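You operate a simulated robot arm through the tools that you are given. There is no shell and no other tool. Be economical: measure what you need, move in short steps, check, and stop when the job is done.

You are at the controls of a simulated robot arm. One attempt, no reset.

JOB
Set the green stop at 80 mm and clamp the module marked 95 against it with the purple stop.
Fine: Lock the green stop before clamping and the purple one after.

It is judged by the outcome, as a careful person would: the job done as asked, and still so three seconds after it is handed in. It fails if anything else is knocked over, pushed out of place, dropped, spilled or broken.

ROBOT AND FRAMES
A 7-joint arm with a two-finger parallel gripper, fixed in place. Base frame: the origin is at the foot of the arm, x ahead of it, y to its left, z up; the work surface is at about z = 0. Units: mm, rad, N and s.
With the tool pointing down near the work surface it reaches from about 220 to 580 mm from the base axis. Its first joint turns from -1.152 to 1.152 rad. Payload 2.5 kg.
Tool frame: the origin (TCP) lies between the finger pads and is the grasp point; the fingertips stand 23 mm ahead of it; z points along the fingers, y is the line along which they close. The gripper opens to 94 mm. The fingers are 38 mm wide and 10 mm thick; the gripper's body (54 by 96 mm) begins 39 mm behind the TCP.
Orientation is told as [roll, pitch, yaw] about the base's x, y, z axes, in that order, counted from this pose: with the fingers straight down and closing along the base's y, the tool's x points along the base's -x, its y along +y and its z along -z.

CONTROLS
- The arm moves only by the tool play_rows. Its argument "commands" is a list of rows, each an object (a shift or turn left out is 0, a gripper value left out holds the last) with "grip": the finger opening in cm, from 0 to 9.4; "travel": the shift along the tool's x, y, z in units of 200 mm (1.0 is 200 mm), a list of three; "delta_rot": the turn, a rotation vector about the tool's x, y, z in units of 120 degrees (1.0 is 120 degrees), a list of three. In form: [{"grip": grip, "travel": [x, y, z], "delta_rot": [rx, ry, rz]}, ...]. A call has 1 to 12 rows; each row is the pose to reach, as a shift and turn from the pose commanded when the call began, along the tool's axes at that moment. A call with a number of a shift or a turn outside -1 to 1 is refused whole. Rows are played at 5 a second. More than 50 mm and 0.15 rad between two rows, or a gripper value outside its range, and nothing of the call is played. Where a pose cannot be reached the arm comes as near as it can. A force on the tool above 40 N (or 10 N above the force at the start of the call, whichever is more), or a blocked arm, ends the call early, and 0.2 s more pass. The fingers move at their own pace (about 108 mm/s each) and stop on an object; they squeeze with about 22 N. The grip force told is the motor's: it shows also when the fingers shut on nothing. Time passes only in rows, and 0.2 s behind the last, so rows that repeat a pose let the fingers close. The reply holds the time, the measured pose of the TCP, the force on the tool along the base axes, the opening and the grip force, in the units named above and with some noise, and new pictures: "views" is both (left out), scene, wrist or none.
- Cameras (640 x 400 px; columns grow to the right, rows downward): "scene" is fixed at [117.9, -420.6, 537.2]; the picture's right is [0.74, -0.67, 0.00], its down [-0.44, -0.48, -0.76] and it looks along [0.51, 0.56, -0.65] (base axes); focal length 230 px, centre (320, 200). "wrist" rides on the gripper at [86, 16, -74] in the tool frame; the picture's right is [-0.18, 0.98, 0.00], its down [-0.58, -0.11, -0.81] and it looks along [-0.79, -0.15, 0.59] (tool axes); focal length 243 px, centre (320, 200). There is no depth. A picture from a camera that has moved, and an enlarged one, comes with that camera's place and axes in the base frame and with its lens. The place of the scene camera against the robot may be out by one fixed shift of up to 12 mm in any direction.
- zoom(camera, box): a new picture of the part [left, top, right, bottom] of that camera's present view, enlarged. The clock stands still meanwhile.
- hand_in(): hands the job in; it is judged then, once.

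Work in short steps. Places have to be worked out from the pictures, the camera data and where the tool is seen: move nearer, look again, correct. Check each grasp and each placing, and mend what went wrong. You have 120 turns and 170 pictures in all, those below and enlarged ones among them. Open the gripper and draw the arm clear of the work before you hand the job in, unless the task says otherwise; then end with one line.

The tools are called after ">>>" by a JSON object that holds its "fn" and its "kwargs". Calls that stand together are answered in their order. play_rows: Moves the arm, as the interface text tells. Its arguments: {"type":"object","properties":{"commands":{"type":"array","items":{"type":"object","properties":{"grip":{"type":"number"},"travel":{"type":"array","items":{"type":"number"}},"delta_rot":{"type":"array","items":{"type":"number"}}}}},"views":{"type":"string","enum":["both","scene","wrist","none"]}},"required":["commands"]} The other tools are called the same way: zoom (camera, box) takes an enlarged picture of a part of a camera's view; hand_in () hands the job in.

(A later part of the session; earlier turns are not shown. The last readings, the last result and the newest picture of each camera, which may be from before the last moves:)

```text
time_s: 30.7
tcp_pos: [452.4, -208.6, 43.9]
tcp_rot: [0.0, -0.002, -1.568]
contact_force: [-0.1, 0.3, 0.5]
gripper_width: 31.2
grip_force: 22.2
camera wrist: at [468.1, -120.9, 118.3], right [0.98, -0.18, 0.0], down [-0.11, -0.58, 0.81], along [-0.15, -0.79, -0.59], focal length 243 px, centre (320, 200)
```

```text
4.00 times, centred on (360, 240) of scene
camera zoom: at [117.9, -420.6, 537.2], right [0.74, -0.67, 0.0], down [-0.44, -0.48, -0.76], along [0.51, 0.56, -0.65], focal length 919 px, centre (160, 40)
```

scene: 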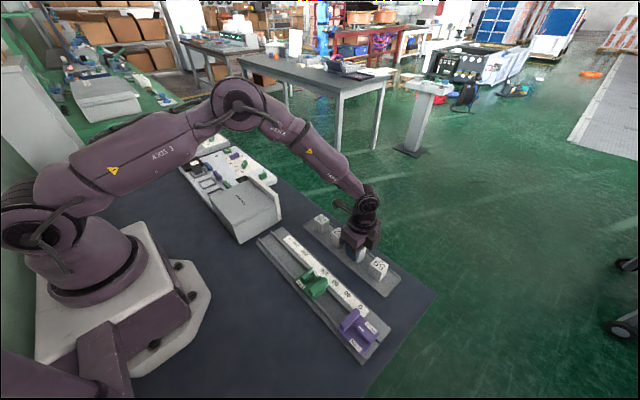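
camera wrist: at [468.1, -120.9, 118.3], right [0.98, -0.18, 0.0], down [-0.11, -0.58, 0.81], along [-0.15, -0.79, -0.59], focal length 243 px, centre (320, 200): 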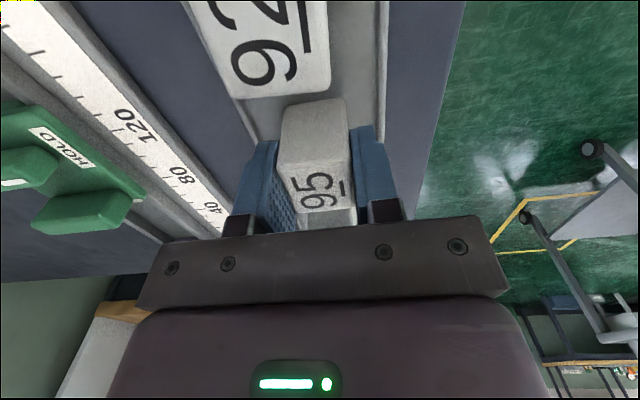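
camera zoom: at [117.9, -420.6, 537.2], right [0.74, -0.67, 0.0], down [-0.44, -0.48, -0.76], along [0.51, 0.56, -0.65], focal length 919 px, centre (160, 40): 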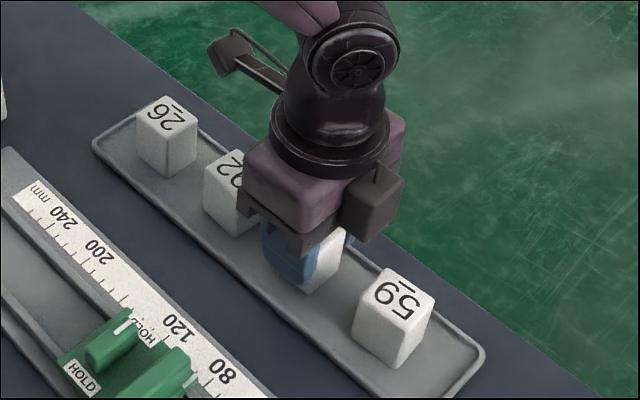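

Module held at 31.2 mm. I lift 75 mm and carry it over the channel (x≈305.6, y≈-245.5, leaving ~4 mm to the green face).

>>> {"fn": "play_rows", "kwargs": {"commands": [{"travel": [0, 0, -0.1]}, {"travel": [0, 0, -0.24]}, {"travel": [0, 0, -0.375]}, {"travel": [-0.04, -0.16, -0.375]}, {"travel": [-0.08, -0.32, -0.375]}, {"travel": [-0.13, -0.48, -0.375]}, {"travel": [-0.185, -0.64, -0.375]}, {"travel": [-0.185, -0.734, -0.375]}, {"travel": [-0.185, -0.734, -0.375]}]}}

>>> {"fn": "zoom", "kwargs": {"camera": "wrist", "box": [200, 0, 440, 220]}}

>>> {"fn": "zoom", "kwargs": {"camera": "scene", "box": [270, 210, 410, 330]}}

```text
time_s: 32.7
tcp_pos: [304.3, -245.3, 118.7]
tcp_rot: [0.001, 0.0, -1.57]
contact_force: [-0.3, 0.4, -0.3]
gripper_width: 0.0
grip_force: 21.7
camera wrist: at [321.3, -157.7, 193.5], right [0.98, -0.18, 0.0], down [-0.11, -0.58, 0.81], along [-0.15, -0.79, -0.59], focal length 243 px, centre (320, 200)
```

scene: 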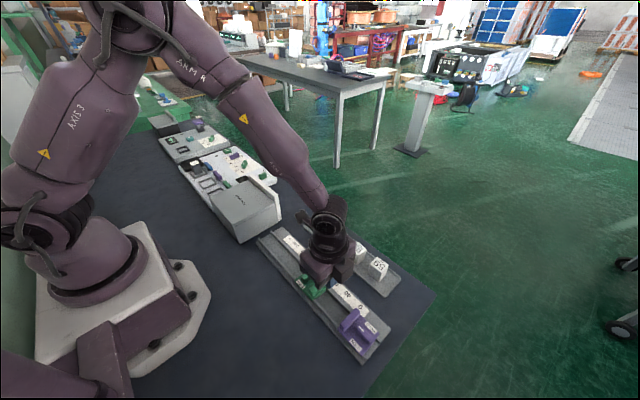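
wrist: 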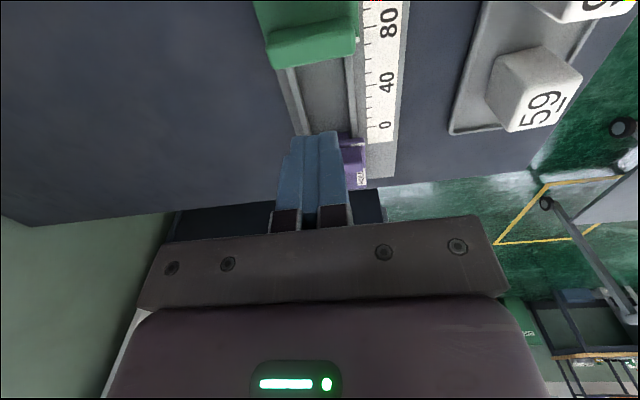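

```text
1.82 times, centred on (320, 110) of wrist
camera zoom: at [321.3, -157.7, 193.5], right [0.98, -0.18, 0.0], down [-0.11, -0.58, 0.81], along [-0.15, -0.79, -0.59], focal length 441 px, centre (320, 364)
```

zoom: 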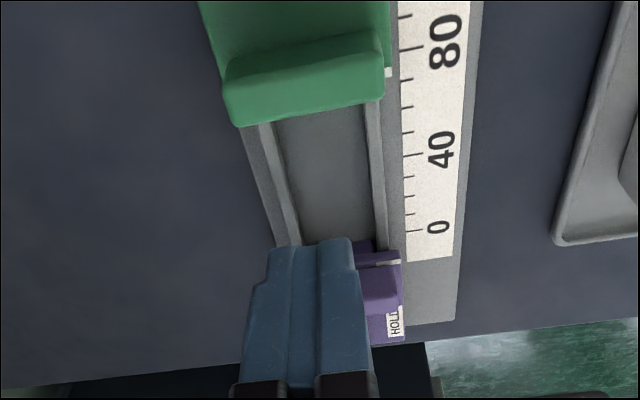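

```text
3.33 times, centred on (340, 270) of scene
camera zoom: at [117.9, -420.6, 537.2], right [0.74, -0.67, 0.0], down [-0.44, -0.48, -0.76], along [0.51, 0.56, -0.65], focal length 766 px, centre (253, -33)
```

zoom: 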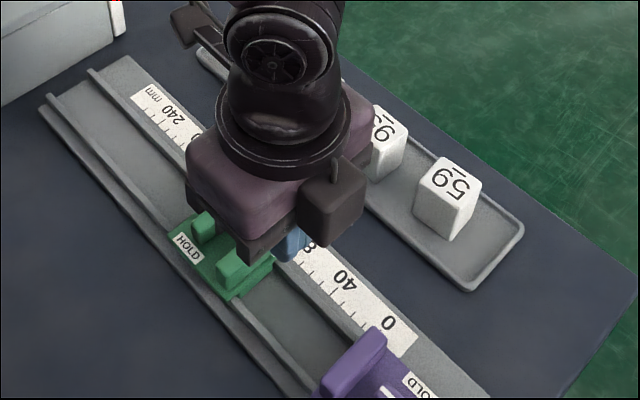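

The module slipped out of the fingers. I move back toward the tray at a safe height to find it.

>>> {"fn": "play_rows", "kwargs": {"commands": [{"grip": 9.4, "travel": [0, 0, -0.15]}, {"travel": [0.1, 0.05, -0.3]}, {"travel": [0.25, 0.05, -0.35]}, {"travel": [0.4, 0.05, -0.35]}, {"travel": [0.4, 0.05, -0.35]}]}}

>>> {"fn": "zoom", "kwargs": {"camera": "scene", "box": [290, 200, 420, 310]}}

```text
time_s: 33.9
tcp_pos: [315.8, -165.1, 189.4]
tcp_rot: [0.002, -0.003, -1.57]
contact_force: [0.6, -0.4, 0.8]
gripper_width: 93.8
grip_force: 0.0
camera wrist: at [332.3, -76.9, 263.7], right [0.98, -0.18, 0.0], down [-0.11, -0.58, 0.81], along [-0.15, -0.79, -0.59], focal length 243 px, centre (320, 200)
```

scene: 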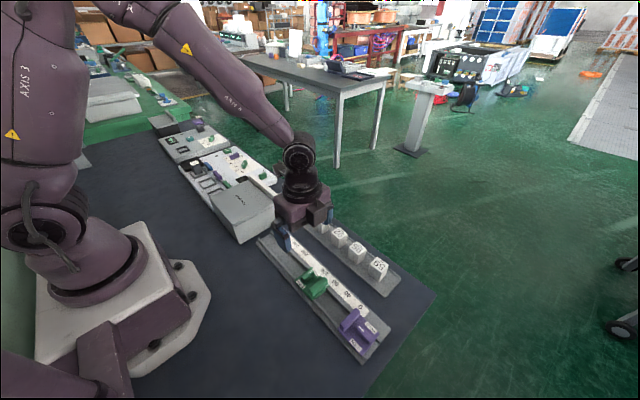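
wrist: 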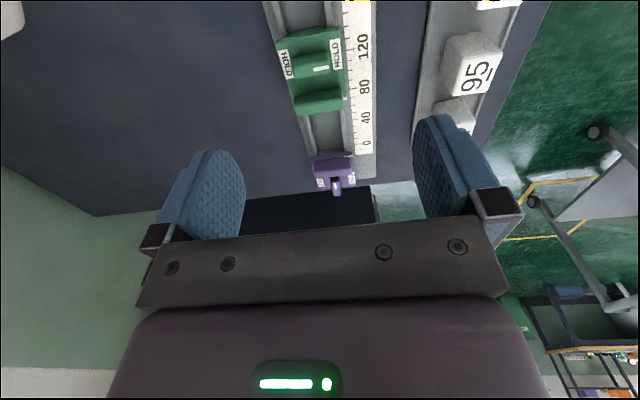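

```text
3.64 times, centred on (355, 255) of scene
camera zoom: at [117.9, -420.6, 537.2], right [0.74, -0.67, 0.0], down [-0.44, -0.48, -0.76], along [0.51, 0.56, -0.65], focal length 836 px, centre (193, 0)
```

zoom: 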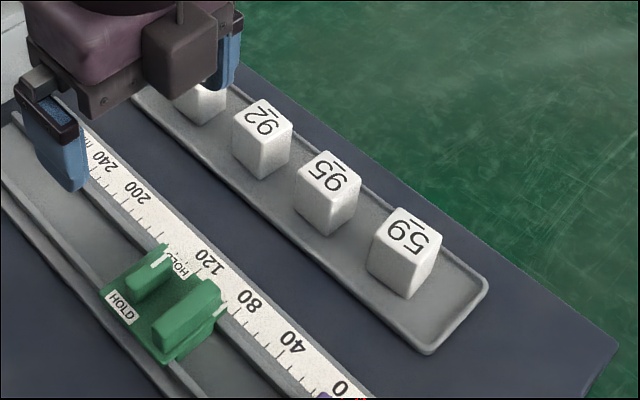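

95 is still upright in its tray spot. I return above it.

>>> {"fn": "play_rows", "kwargs": {"commands": [{"travel": [-0.05, 0.15, 0]}, {"travel": [-0.1, 0.34, 0.0]}, {"travel": [-0.15, 0.5, 0.1]}, {"travel": [-0.2, 0.66, 0.2]}, {"travel": [-0.215, 0.68, 0.3]}, {"travel": [-0.215, 0.68, 0.3]}], "views": "wrist"}}

>>> {"fn": "zoom", "kwargs": {"camera": "wrist", "box": [220, 0, 420, 200]}}

```text
time_s: 35.3
tcp_pos: [451.2, -207.7, 129.6]
tcp_rot: [0.002, -0.001, -1.57]
contact_force: [0.8, -0.3, 0.1]
gripper_width: 93.9
grip_force: 0.0
camera wrist: at [468.0, -120.1, 203.3], right [0.98, -0.18, 0.0], down [-0.11, -0.58, 0.81], along [-0.15, -0.79, -0.59], focal length 243 px, centre (320, 200)
```

wrist: 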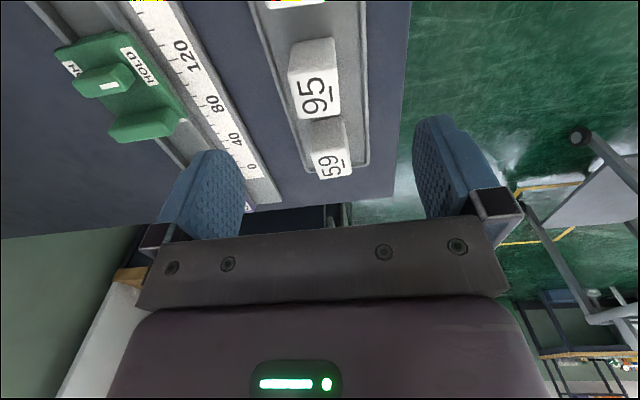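

```text
2.00 times, centred on (320, 100) of wrist
camera zoom: at [468.0, -120.1, 203.3], right [0.98, -0.18, 0.0], down [-0.11, -0.58, 0.81], along [-0.15, -0.79, -0.59], focal length 485 px, centre (320, 400)
```

zoom: 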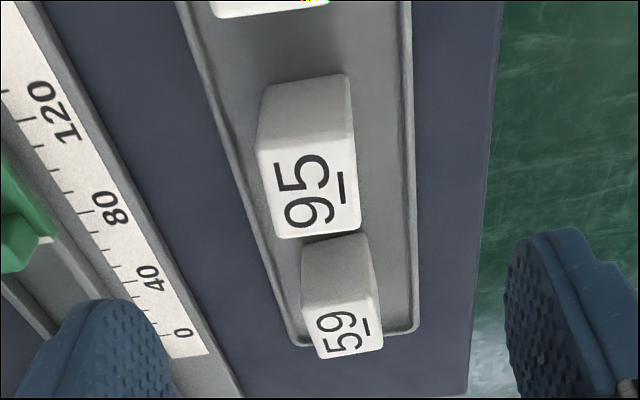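

95 is at about (449.5,-211). I go deeper this time (TCP z≈36), close longer, then lift slowly to test.

>>> {"fn": "play_rows", "kwargs": {"commands": [{"grip": 4.2, "travel": [-0.016, -0.0085, 0.15]}, {"travel": [-0.016, -0.0085, 0.28]}, {"travel": [-0.016, -0.0085, 0.38]}, {"travel": [-0.016, -0.0085, 0.43]}, {"travel": [-0.016, -0.0085, 0.468]}, {"travel": [-0.016, -0.0085, 0.468]}, {"grip": 0, "travel": [-0.016, -0.0085, 0.468]}, {"grip": 0, "travel": [-0.016, -0.0085, 0.468]}, {"grip": 0, "travel": [-0.016, -0.0085, 0.468]}]}}

>>> {"fn": "zoom", "kwargs": {"camera": "scene", "box": [310, 190, 410, 290]}}

```text
time_s: 37.3
tcp_pos: [450.5, -210.1, 35.5]
tcp_rot: [0.001, -0.001, -1.569]
contact_force: [-0.4, 0.0, -0.6]
gripper_width: 31.6
grip_force: 21.6
camera wrist: at [466.3, -123.7, 110.0], right [0.98, -0.18, 0.0], down [-0.11, -0.58, 0.81], along [-0.15, -0.79, -0.59], focal length 243 px, centre (320, 200)
```

scene: 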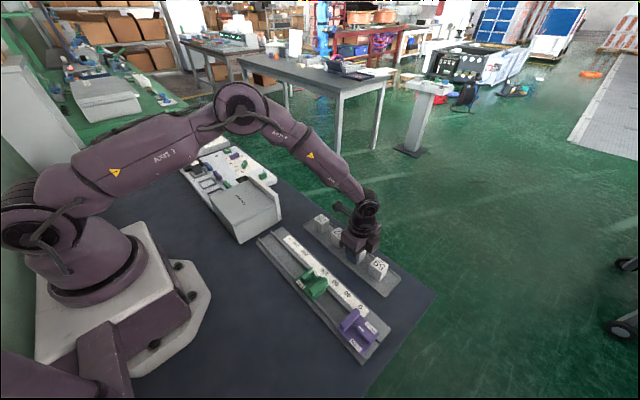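
wrist: 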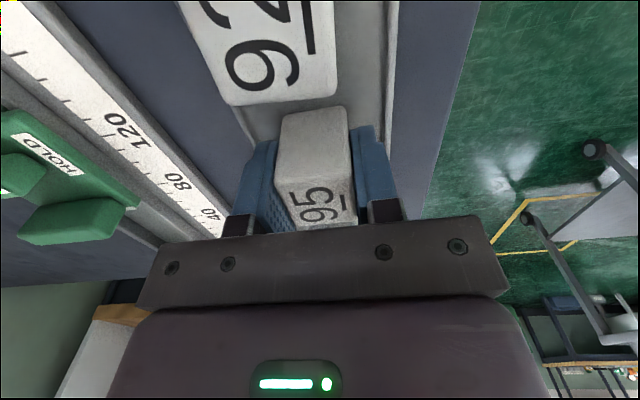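

```text
4.00 times, centred on (360, 240) of scene
camera zoom: at [117.9, -420.6, 537.2], right [0.74, -0.67, 0.0], down [-0.44, -0.48, -0.76], along [0.51, 0.56, -0.65], focal length 919 px, centre (160, 40)
```

zoom: 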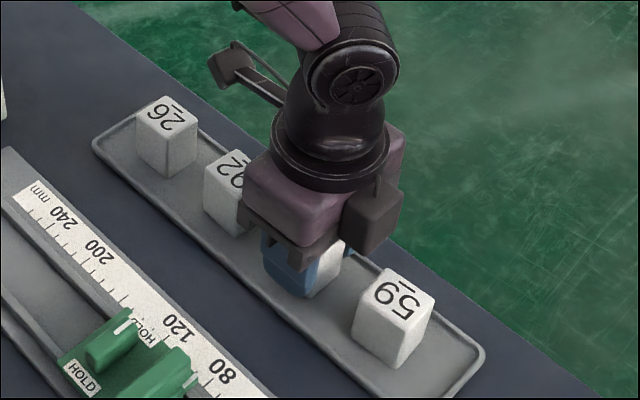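

Good deeper grip; slow test lift of 12 mm.

>>> {"fn": "play_rows", "kwargs": {"commands": [{"travel": [0, 0, -0.003]}, {"travel": [0, 0, -0.008]}, {"travel": [0, 0, -0.015]}, {"travel": [0, 0, -0.024]}, {"travel": [0, 0, -0.034]}, {"travel": [0, 0, -0.044]}, {"travel": [0, 0, -0.054]}, {"travel": [0, 0, -0.06]}]}}

>>> {"fn": "zoom", "kwargs": {"camera": "wrist", "box": [200, 80, 440, 240]}}

```text
time_s: 39.1
tcp_pos: [449.1, -210.7, 48.6]
tcp_rot: [-0.001, -0.004, -1.569]
contact_force: [0.3, 0.7, -0.2]
gripper_width: 31.4
grip_force: 21.4
camera wrist: at [466.1, -123.8, 122.2], right [0.98, -0.18, 0.0], down [-0.11, -0.58, 0.81], along [-0.15, -0.79, -0.59], focal length 243 px, centre (320, 200)
```

scene: 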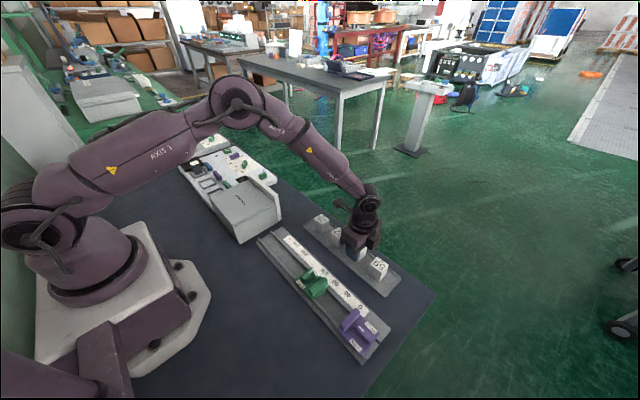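
wrist: 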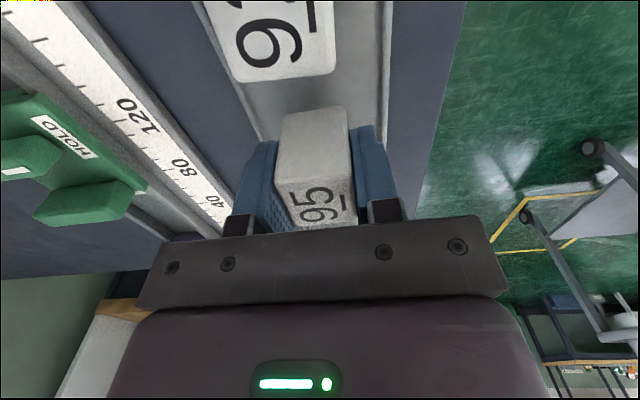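

```text
2.50 times, centred on (320, 160) of wrist
camera zoom: at [466.1, -123.8, 122.2], right [0.98, -0.18, 0.0], down [-0.11, -0.58, 0.81], along [-0.15, -0.79, -0.59], focal length 606 px, centre (320, 300)
```

zoom: 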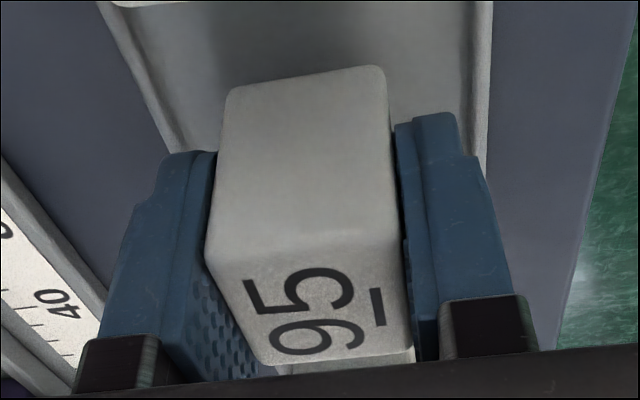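

The module is lifted and steady. I continue lifting gently.

>>> {"fn": "play_rows", "kwargs": {"commands": [{"travel": [0, 0, -0.01]}, {"travel": [0, 0, -0.03]}, {"travel": [0, 0, -0.06]}, {"travel": [0, 0, -0.1]}, {"travel": [0, 0, -0.14]}, {"travel": [0, 0, -0.18]}, {"travel": [0, 0, -0.22]}, {"travel": [0, 0, -0.25]}, {"travel": [0, 0, -0.27]}, {"travel": [0, 0, -0.275]}, {"travel": [0, -0.01, -0.275]}, {"travel": [0, -0.03, -0.275]}], "views": "none"}}

>>> {"fn": "play_rows", "kwargs": {"commands": [{"travel": [-0.005, -0.03, 0]}, {"travel": [-0.02, -0.07, 0]}, {"travel": [-0.035, -0.12, 0]}, {"travel": [-0.05, -0.18, 0]}, {"travel": [-0.07, -0.25, 0]}, {"travel": [-0.09, -0.33, 0]}, {"travel": [-0.11, -0.41, 0]}, {"travel": [-0.13, -0.49, 0]}, {"travel": [-0.15, -0.57, 0]}, {"travel": [-0.16, -0.63, 0]}, {"travel": [-0.17, -0.67, 0]}, {"travel": [-0.175, -0.69, 0]}]}}

>>> {"fn": "zoom", "kwargs": {"camera": "wrist", "box": [200, 0, 440, 220]}}

>>> {"fn": "zoom", "kwargs": {"camera": "scene", "box": [270, 210, 410, 330]}}

```text
time_s: 41.7
tcp_pos: [442.1, -211.0, 102.6]
tcp_rot: [-0.001, -0.003, -1.568]
contact_force: [0.3, 0.3, -1.1]
gripper_width: 31.7
grip_force: 22.1
```

```text
time_s: 44.3
tcp_pos: [305.5, -245.2, 102.7]
tcp_rot: [0.001, -0.002, -1.568]
contact_force: [0.4, 0.0, -0.5]
gripper_width: 31.5
grip_force: 22.3
camera wrist: at [321.5, -158.9, 176.8], right [0.98, -0.18, 0.0], down [-0.11, -0.58, 0.81], along [-0.15, -0.79, -0.59], focal length 243 px, centre (320, 200)
```

scene: 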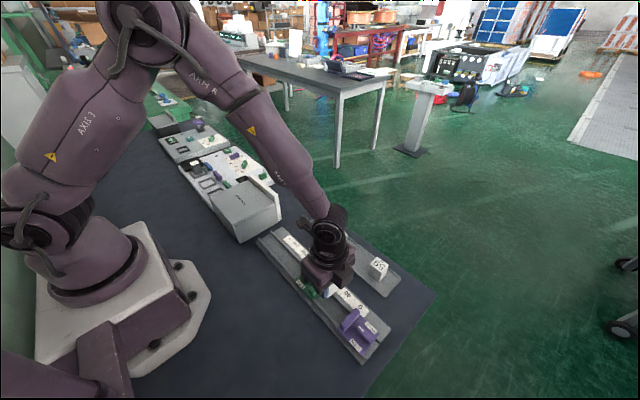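
wrist: 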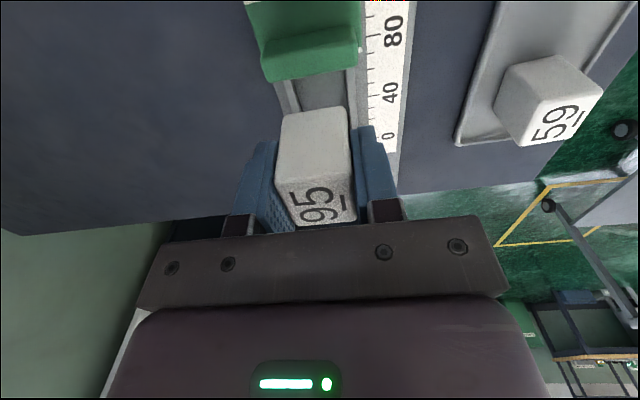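

```text
1.82 times, centred on (320, 110) of wrist
camera zoom: at [321.5, -158.9, 176.8], right [0.98, -0.18, 0.0], down [-0.11, -0.58, 0.81], along [-0.15, -0.79, -0.59], focal length 441 px, centre (320, 364)
```

zoom: 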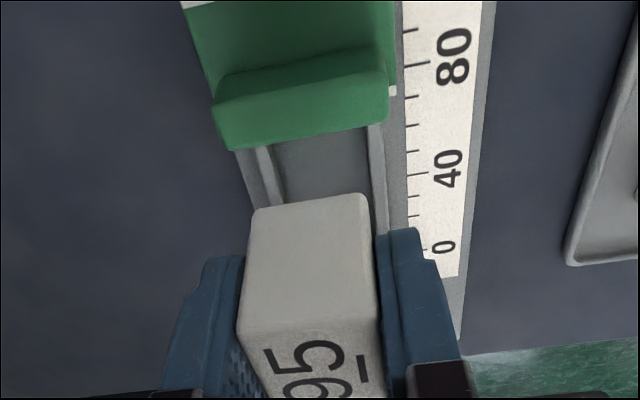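

```text
3.33 times, centred on (340, 270) of scene
camera zoom: at [117.9, -420.6, 537.2], right [0.74, -0.67, 0.0], down [-0.44, -0.48, -0.76], along [0.51, 0.56, -0.65], focal length 766 px, centre (253, -33)
```

zoom: 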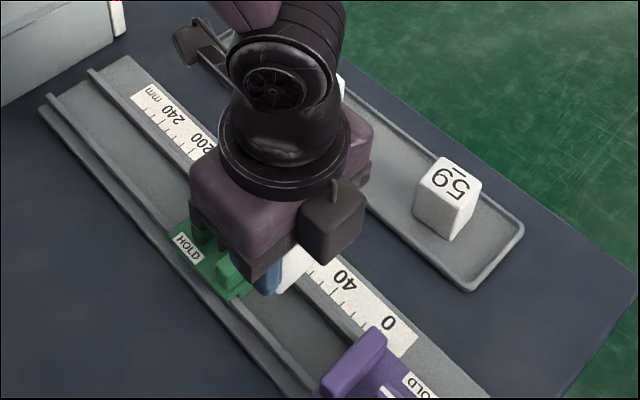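

Module is centred over the channel with ~4 mm to the green face. I lower to just above the rail and check.

>>> {"fn": "play_rows", "kwargs": {"commands": [{"travel": [0, 0, 0.02]}, {"travel": [0, 0, 0.06]}, {"travel": [0, 0, 0.1]}, {"travel": [0, 0, 0.14]}, {"travel": [0, 0, 0.18]}, {"travel": [0, 0, 0.21]}, {"travel": [0, 0, 0.225]}, {"travel": [0, 0, 0.225]}], "views": "wrist"}}

>>> {"fn": "zoom", "kwargs": {"camera": "wrist", "box": [200, 0, 440, 220]}}

>>> {"fn": "zoom", "kwargs": {"camera": "scene", "box": [290, 240, 370, 310]}}

```text
time_s: 46.1
tcp_pos: [306.1, -246.1, 57.7]
tcp_rot: [0.0, -0.001, -1.568]
contact_force: [-0.3, -0.2, -0.6]
gripper_width: 31.5
grip_force: 22.0
camera wrist: at [321.9, -159.3, 132.3], right [0.98, -0.18, 0.0], down [-0.11, -0.58, 0.81], along [-0.15, -0.79, -0.59], focal length 243 px, centre (320, 200)
```

wrist: 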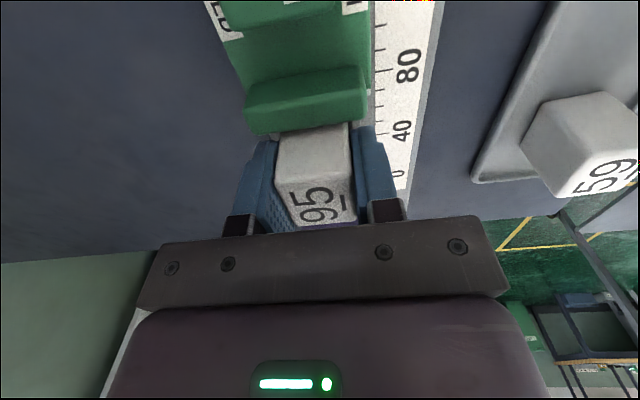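

```text
1.82 times, centred on (320, 110) of wrist
camera zoom: at [321.9, -159.3, 132.3], right [0.98, -0.18, 0.0], down [-0.11, -0.58, 0.81], along [-0.15, -0.79, -0.59], focal length 441 px, centre (320, 364)
```

zoom: 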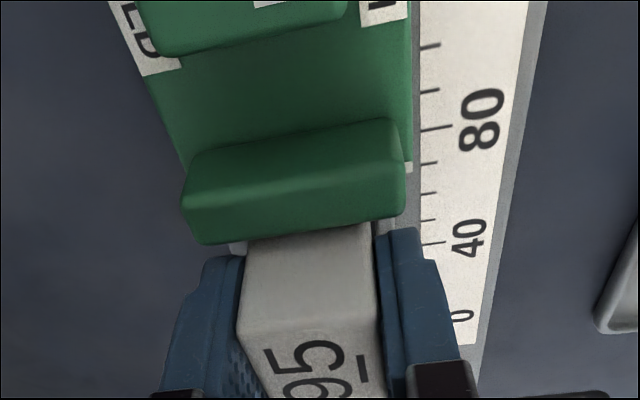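

```text
5.71 times, centred on (330, 275) of scene
camera zoom: at [117.9, -420.6, 537.2], right [0.74, -0.67, 0.0], down [-0.44, -0.48, -0.76], along [0.51, 0.56, -0.65], focal length 1313 px, centre (263, -229)
```

zoom: 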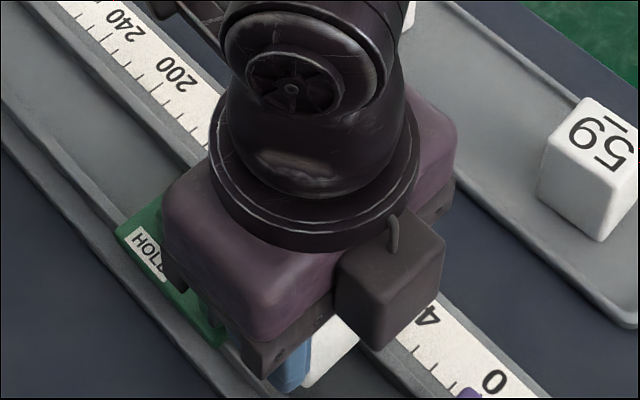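

Clear of the green stop; I lower slowly the last 21 mm into the channel.

>>> {"fn": "play_rows", "kwargs": {"commands": [{"travel": [0, 0, 0.02]}, {"travel": [0, 0, 0.04]}, {"travel": [0, 0, 0.055]}, {"travel": [0, 0, 0.07]}, {"travel": [0, 0, 0.08]}, {"travel": [0, 0, 0.09]}, {"travel": [0, 0, 0.1]}, {"travel": [0, 0, 0.105]}], "views": "wrist"}}

>>> {"fn": "zoom", "kwargs": {"camera": "wrist", "box": [200, 40, 440, 240]}}

```text
time_s: 47.7
tcp_pos: [305.7, -246.4, 41.5]
tcp_rot: [0.002, -0.001, -1.571]
contact_force: [-0.3, 0.1, 4.9]
gripper_width: 31.6
grip_force: 21.7
stopped in row 8: the force on the tool passed its limit (the readings are from after the stop); the commanded pose is now the measured one
camera wrist: at [321.9, -159.4, 115.2], right [0.98, -0.18, 0.0], down [-0.11, -0.58, 0.81], along [-0.15, -0.79, -0.59], focal length 243 px, centre (320, 200)
```

wrist: 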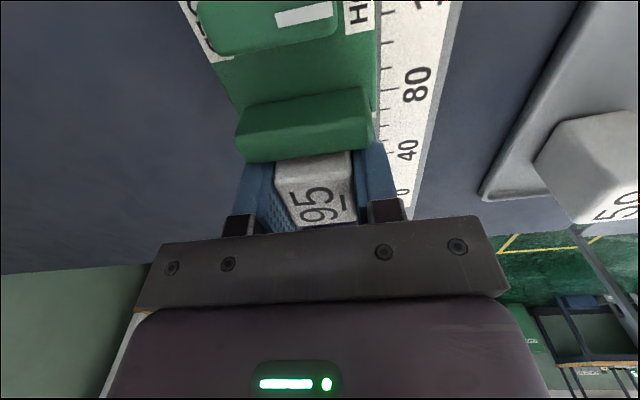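

```text
2.00 times, centred on (320, 140) of wrist
camera zoom: at [321.9, -159.4, 115.2], right [0.98, -0.18, 0.0], down [-0.11, -0.58, 0.81], along [-0.15, -0.79, -0.59], focal length 485 px, centre (320, 320)
```

zoom: 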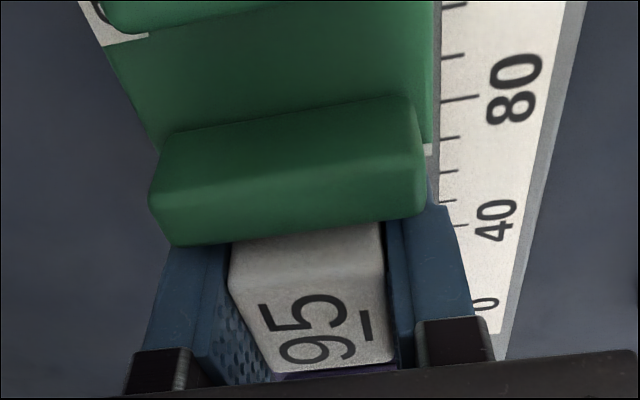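

Contact at z≈41.5 with the module down in the channel. I open slightly and lift the hand off slowly to inspect.

>>> {"fn": "play_rows", "kwargs": {"commands": [{"grip": 3.6, "travel": [0, 0, -0.004]}, {"grip": 4.5, "travel": [0, 0, -0.006]}, {"grip": 4.5, "travel": [0, 0, -0.03]}, {"travel": [0, 0, -0.1]}, {"travel": [0, 0, -0.25]}, {"travel": [0, 0, -0.4]}, {"travel": [0, 0, -0.4]}]}}

>>> {"fn": "zoom", "kwargs": {"camera": "wrist", "box": [200, 0, 440, 220]}}

>>> {"fn": "zoom", "kwargs": {"camera": "scene", "box": [290, 250, 400, 360]}}

```text
time_s: 49.3
tcp_pos: [304.6, -246.4, 122.0]
tcp_rot: [0.0, 0.001, -1.571]
contact_force: [0.3, 0.0, 0.4]
gripper_width: 45.1
grip_force: 0.0
camera wrist: at [321.8, -159.2, 195.8], right [0.98, -0.18, 0.0], down [-0.11, -0.58, 0.81], along [-0.15, -0.79, -0.59], focal length 243 px, centre (320, 200)
```

scene: 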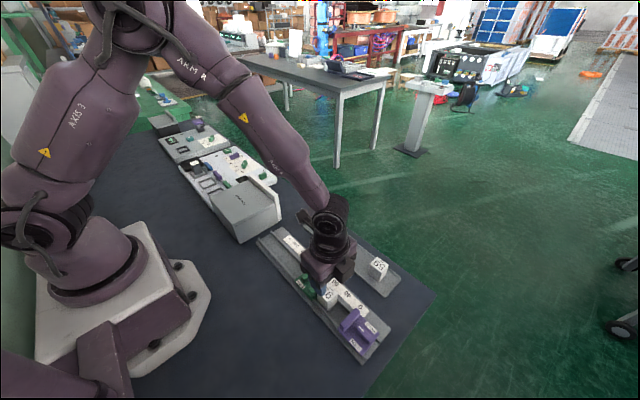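
wrist: 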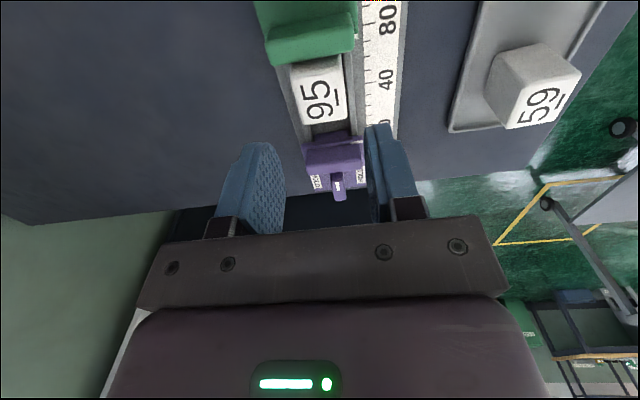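

```text
1.82 times, centred on (320, 110) of wrist
camera zoom: at [321.8, -159.2, 195.8], right [0.98, -0.18, 0.0], down [-0.11, -0.58, 0.81], along [-0.15, -0.79, -0.59], focal length 441 px, centre (320, 364)
```

zoom: 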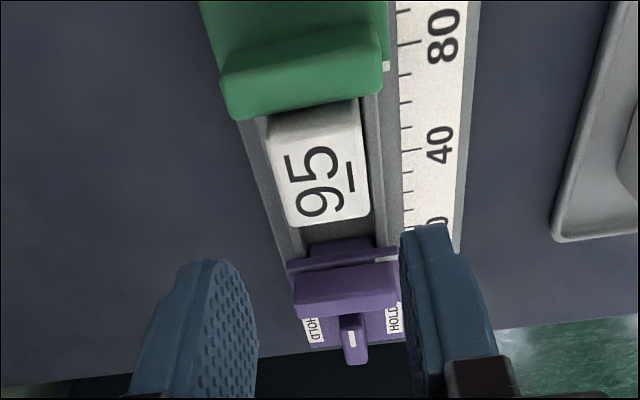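

```text
3.64 times, centred on (345, 305) of scene
camera zoom: at [117.9, -420.6, 537.2], right [0.74, -0.67, 0.0], down [-0.44, -0.48, -0.76], along [0.51, 0.56, -0.65], focal length 836 px, centre (229, -182)
```

zoom: 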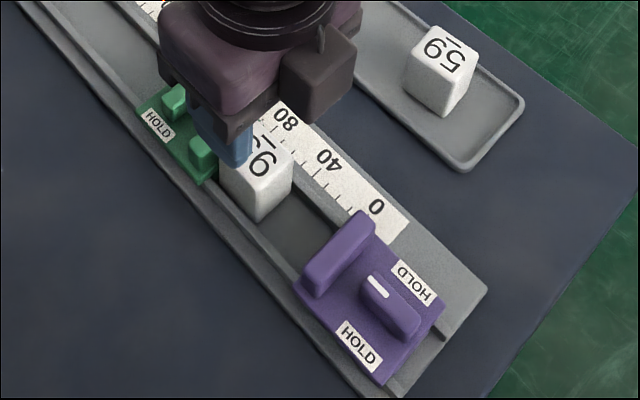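

The module sits upright in the channel. Purple knob is centred near (305,-350). I move above it (offset 4 mm away from its rib) with yaw -90.

>>> {"fn": "play_rows", "kwargs": {"commands": [{"grip": 4.0, "travel": [-0.1, 0, 0]}, {"travel": [-0.25, 0, 0]}, {"travel": [-0.4, 0, 0]}, {"travel": [-0.535, 0.002, 0]}, {"travel": [-0.535, 0.002, 0]}]}}

>>> {"fn": "zoom", "kwargs": {"camera": "wrist", "box": [200, 0, 440, 220]}}

>>> {"fn": "zoom", "kwargs": {"camera": "scene", "box": [280, 240, 390, 350]}}

```text
time_s: 50.5
tcp_pos: [306.3, -353.5, 121.8]
tcp_rot: [0.001, -0.001, -1.569]
contact_force: [-0.1, 0.2, 0.1]
gripper_width: 40.1
grip_force: 0.0
camera wrist: at [322.5, -266.1, 194.9], right [0.98, -0.18, 0.0], down [-0.11, -0.58, 0.81], along [-0.15, -0.79, -0.59], focal length 243 px, centre (320, 200)
```

scene: 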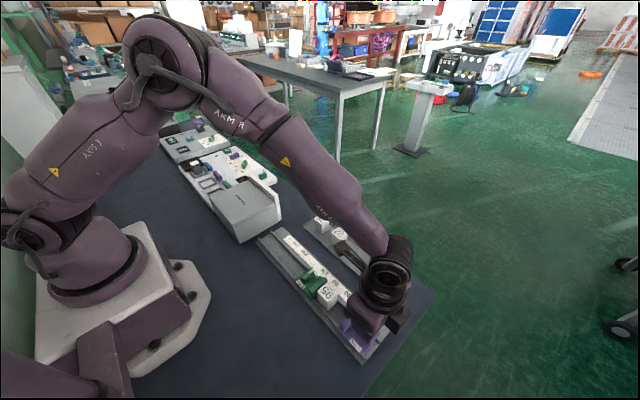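
wrist: 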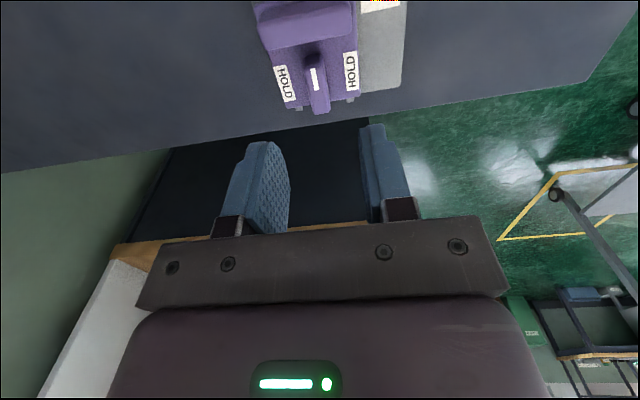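

```text
1.82 times, centred on (320, 110) of wrist
camera zoom: at [322.5, -266.1, 194.9], right [0.98, -0.18, 0.0], down [-0.11, -0.58, 0.81], along [-0.15, -0.79, -0.59], focal length 441 px, centre (320, 364)
```

zoom: 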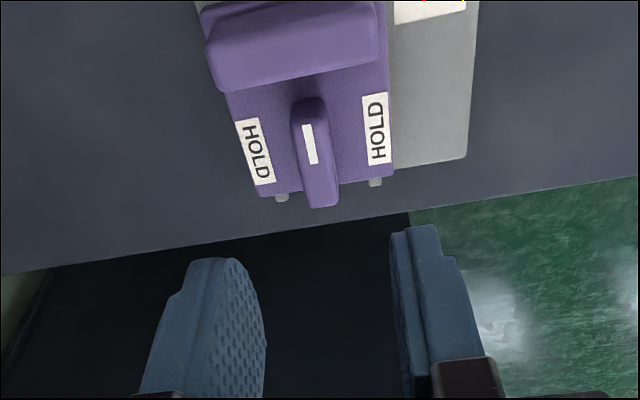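

```text
3.64 times, centred on (335, 295) of scene
camera zoom: at [117.9, -420.6, 537.2], right [0.74, -0.67, 0.0], down [-0.44, -0.48, -0.76], along [0.51, 0.56, -0.65], focal length 836 px, centre (266, -146)
```

zoom: 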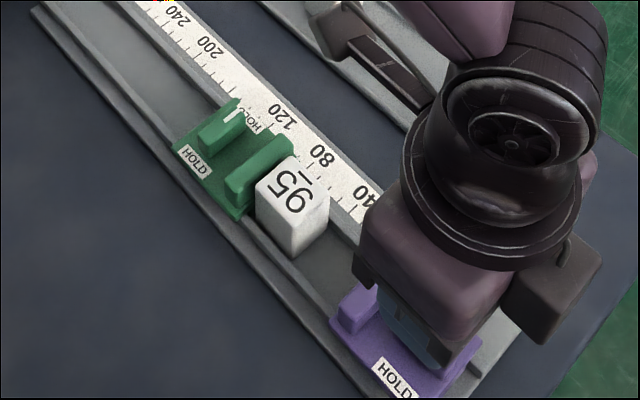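

Knob confirmed (x≈304.8, centre y≈-350). I descend to z≈53 and grip.

>>> {"fn": "play_rows", "kwargs": {"commands": [{"travel": [0, -0.007, 0.13]}, {"travel": [0, -0.007, 0.26]}, {"travel": [0, -0.007, 0.344]}, {"travel": [0, -0.007, 0.344]}, {"grip": 0, "travel": [0, -0.007, 0.344]}, {"grip": 0, "travel": [0, -0.007, 0.344]}, {"grip": 0, "travel": [0, -0.007, 0.344]}], "views": "wrist"}}

```text
time_s: 52.1
tcp_pos: [304.3, -352.9, 51.2]
tcp_rot: [0.003, 0.0, -1.57]
contact_force: [5.1, -1.9, -7.2]
gripper_width: 12.4
grip_force: 44.4
camera wrist: at [321.3, -266.4, 126.0], right [0.98, -0.18, 0.0], down [-0.11, -0.58, 0.81], along [-0.15, -0.79, -0.59], focal length 243 px, centre (320, 200)
```

wrist: 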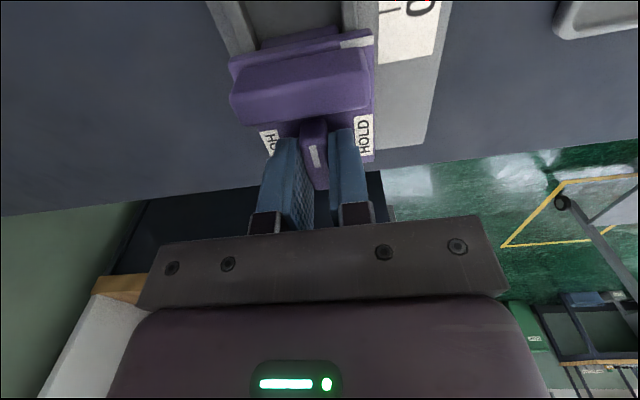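

Gripped. I slide purple 36 mm towards the module.

>>> {"fn": "play_rows", "kwargs": {"commands": [{"travel": [0.02, 0, 0]}, {"travel": [0.06, 0, 0]}, {"travel": [0.1, 0, 0]}, {"travel": [0.14, 0, 0]}, {"travel": [0.17, 0, 0]}, {"travel": [0.18, 0, 0]}, {"travel": [0.18, 0, 0]}]}}

>>> {"fn": "zoom", "kwargs": {"camera": "wrist", "box": [200, 0, 440, 200]}}

>>> {"fn": "zoom", "kwargs": {"camera": "scene", "box": [290, 250, 390, 350]}}

```text
time_s: 53.7
tcp_pos: [304.6, -315.9, 51.7]
tcp_rot: [0.0, -0.001, -1.57]
contact_force: [5.5, -0.7, -9.9]
gripper_width: 12.9
grip_force: 45.2
camera wrist: at [321.5, -230.3, 126.1], right [0.98, -0.18, 0.0], down [-0.11, -0.58, 0.81], along [-0.15, -0.79, -0.59], focal length 243 px, centre (320, 200)
```

scene: 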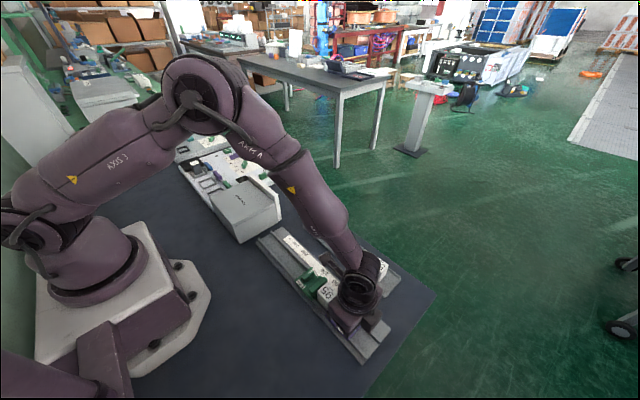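
wrist: 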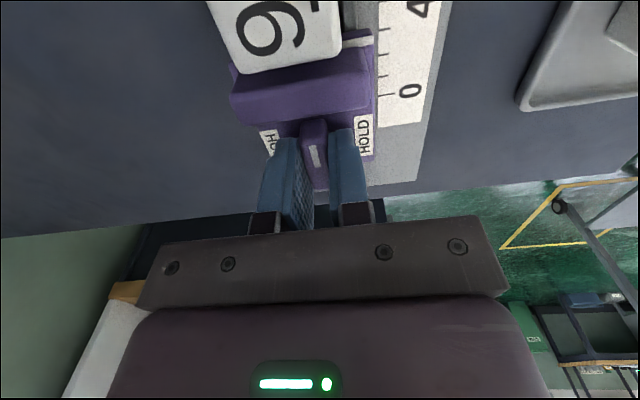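

```text
2.00 times, centred on (320, 100) of wrist
camera zoom: at [321.5, -230.3, 126.1], right [0.98, -0.18, 0.0], down [-0.11, -0.58, 0.81], along [-0.15, -0.79, -0.59], focal length 485 px, centre (320, 400)
```

zoom: 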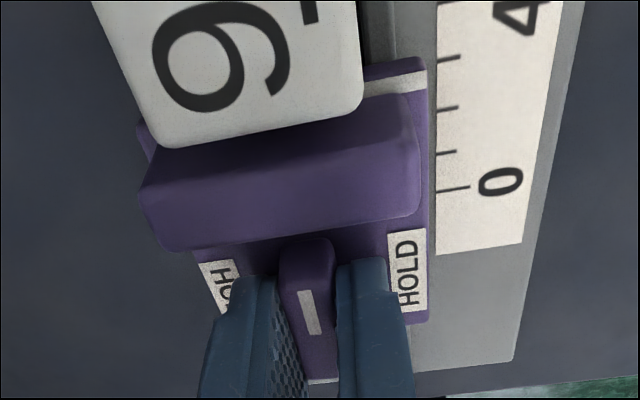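

```text
4.00 times, centred on (340, 300) of scene
camera zoom: at [117.9, -420.6, 537.1], right [0.74, -0.67, 0.0], down [-0.44, -0.48, -0.76], along [0.51, 0.56, -0.65], focal length 919 px, centre (240, -200)
```

zoom: 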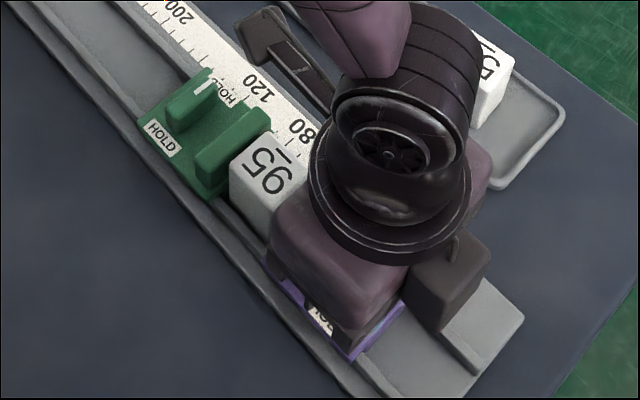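

Purple is about 5 mm from the module. I advance in small steps while watching the y force.

>>> {"fn": "play_rows", "kwargs": {"commands": [{"travel": [0.01, 0, 0]}, {"travel": [0.018, 0, 0]}, {"travel": [0.025, 0, 0]}, {"travel": [0.031, 0, 0]}, {"travel": [0.036, 0, 0]}, {"travel": [0.041, 0, 0]}, {"travel": [0.041, 0, 0]}], "views": "wrist"}}

>>> {"fn": "zoom", "kwargs": {"camera": "scene", "box": [290, 250, 370, 330]}}

```text
time_s: 55.3
tcp_pos: [305.7, -310.6, 52.3]
tcp_rot: [0.003, -0.001, -1.569]
contact_force: [9.5, -8.2, -14.4]
gripper_width: 12.4
grip_force: 45.0
camera wrist: at [321.3, -222.6, 125.9], right [0.98, -0.18, 0.0], down [-0.11, -0.58, 0.81], along [-0.15, -0.79, -0.59], focal length 243 px, centre (320, 200)
```

wrist: 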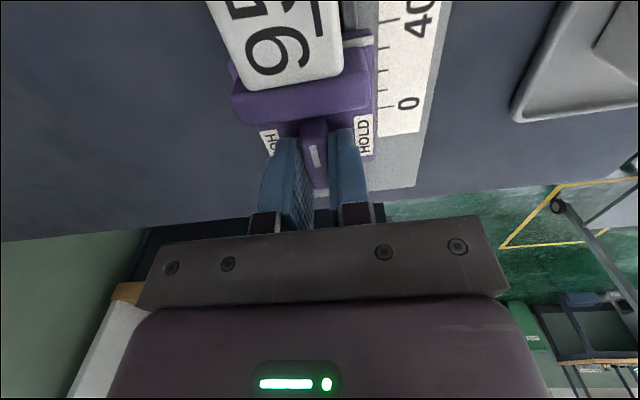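

```text
5.00 times, centred on (330, 290) of scene
camera zoom: at [118.0, -420.6, 537.1], right [0.74, -0.67, 0.0], down [-0.44, -0.48, -0.76], along [0.51, 0.56, -0.65], focal length 1149 px, centre (270, -250)
```

zoom: 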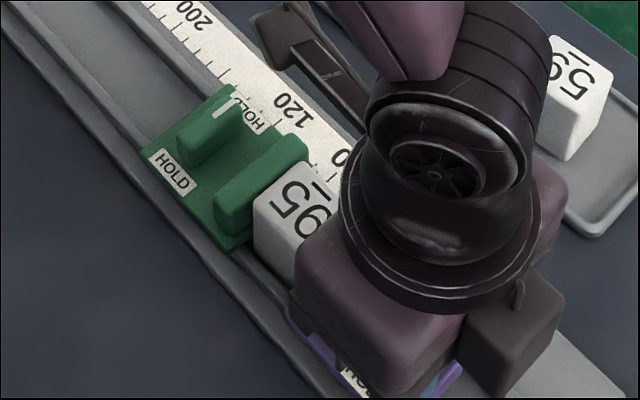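

Force in y is -8 N: purple has met the module. I keep pushing in 1 mm steps.

>>> {"fn": "play_rows", "kwargs": {"commands": [{"travel": [0.005, 0, 0]}, {"travel": [0.01, 0, 0]}, {"travel": [0.015, 0, 0]}, {"travel": [0.02, 0, 0]}, {"travel": [0.02, 0, 0]}], "views": "wrist"}}

>>> {"fn": "zoom", "kwargs": {"camera": "scene", "box": [290, 250, 370, 330]}}

>>> {"fn": "zoom", "kwargs": {"camera": "wrist", "box": [200, 0, 440, 200]}}

```text
time_s: 56.5
tcp_pos: [304.9, -308.4, 52.6]
tcp_rot: [0.003, -0.01, -1.57]
contact_force: [7.5, -27.6, -13.2]
gripper_width: 12.5
grip_force: 44.4
camera wrist: at [321.2, -220.7, 126.2], right [0.98, -0.18, 0.01], down [-0.11, -0.57, 0.81], along [-0.15, -0.8, -0.58], focal length 243 px, centre (320, 200)
```

wrist: 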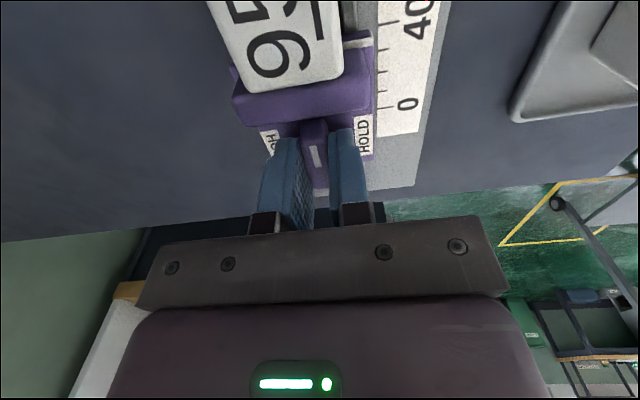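

```text
5.00 times, centred on (330, 290) of scene
camera zoom: at [117.9, -420.6, 537.1], right [0.74, -0.67, 0.0], down [-0.44, -0.48, -0.76], along [0.51, 0.56, -0.65], focal length 1149 px, centre (270, -250)
```

zoom: 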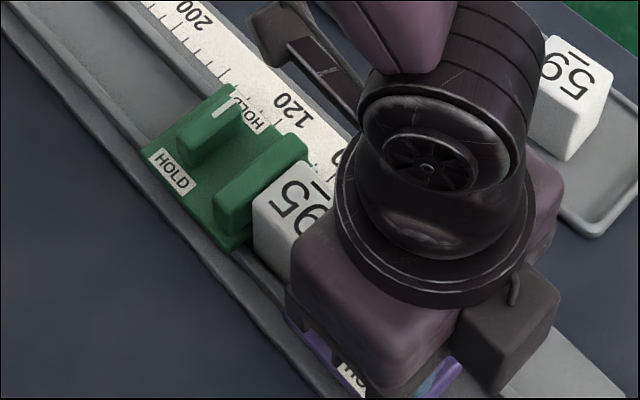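

```text
2.00 times, centred on (320, 100) of wrist
camera zoom: at [321.2, -220.7, 126.2], right [0.98, -0.18, 0.01], down [-0.11, -0.57, 0.81], along [-0.15, -0.8, -0.58], focal length 485 px, centre (320, 400)
```

zoom: 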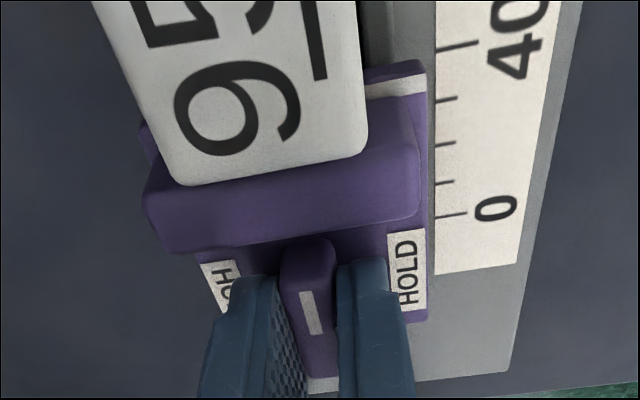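

>>> {"fn": "zoom", "kwargs": {"camera": "scene", "box": [310, 265, 350, 305]}}

```text
10.00 times, centred on (330, 285) of scene
camera zoom: at [117.9, -420.6, 537.1], right [0.74, -0.67, 0.0], down [-0.44, -0.48, -0.76], along [0.51, 0.56, -0.65], focal length 2298 px, centre (220, -650)
```

zoom: 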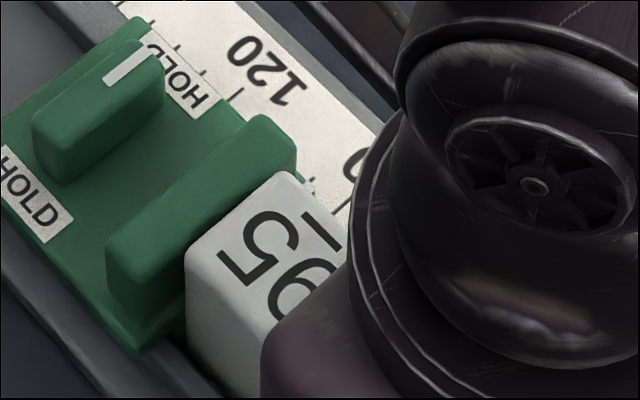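

The module's face meets the green stop and is aligned. I ease the push slightly and turn the purple knob 90° to HOLD while still pressing.

>>> {"fn": "play_rows", "kwargs": {"commands": [{"travel": [-0.007, 0.0021, 0], "delta_rot": [0, 0, -0.0682]}, {"travel": [-0.0064, 0.0042, 0], "delta_rot": [0, 0, -0.1364]}, {"travel": [-0.0057, 0.0062, 0], "delta_rot": [0, 0, -0.2045]}, {"travel": [-0.0046, 0.0081, 0], "delta_rot": [0, 0, -0.2727]}, {"travel": [-0.0033, 0.0098, 0], "delta_rot": [0, 0, -0.3409]}, {"travel": [-0.0018, 0.0113, 0], "delta_rot": [0, 0, -0.4091]}, {"travel": [-0.0001, 0.0126, 0], "delta_rot": [0, 0, -0.4773]}, {"travel": [0.0018, 0.0137, 0], "delta_rot": [0, 0, -0.5455]}, {"travel": [0.0038, 0.0144, 0], "delta_rot": [0, 0, -0.6136]}, {"travel": [0.0059, 0.0149, 0], "delta_rot": [0, 0, -0.6818]}, {"travel": [0.008, 0.015, 0], "delta_rot": [0, 0, -0.75]}, {"travel": [0.008, 0.015, 0], "delta_rot": [0, 0, -0.75]}]}}

>>> {"fn": "zoom", "kwargs": {"camera": "wrist", "box": [200, 40, 440, 240]}}

```text
time_s: 58.2
tcp_pos: [309.6, -309.9, 52.3]
tcp_rot: [-0.005, -0.016, -0.528]
contact_force: [3.4, -1.9, -2.6]
gripper_width: 35.0
grip_force: 44.8
stopped in row 8: the force on the tool passed its limit (the readings are from after the stop); the commanded pose is now the measured one
camera wrist: at [242.9, -250.1, 125.2], right [0.66, 0.76, 0.0], down [0.44, -0.38, 0.82], along [0.62, -0.54, -0.58], focal length 243 px, centre (320, 200)
```

scene: 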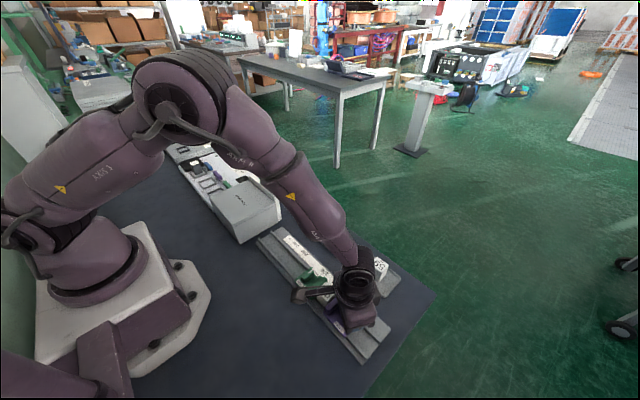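
wrist: 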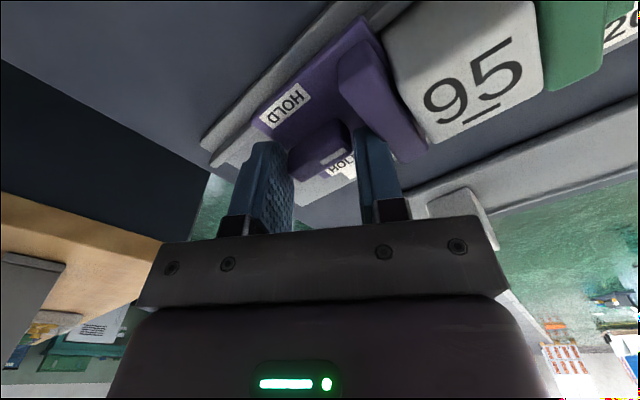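

```text
2.00 times, centred on (320, 140) of wrist
camera zoom: at [242.9, -250.1, 125.2], right [0.66, 0.76, 0.0], down [0.44, -0.38, 0.82], along [0.62, -0.54, -0.58], focal length 485 px, centre (320, 320)
```

zoom: 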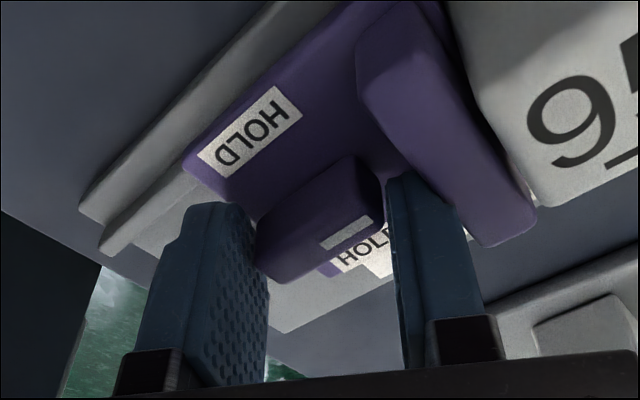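

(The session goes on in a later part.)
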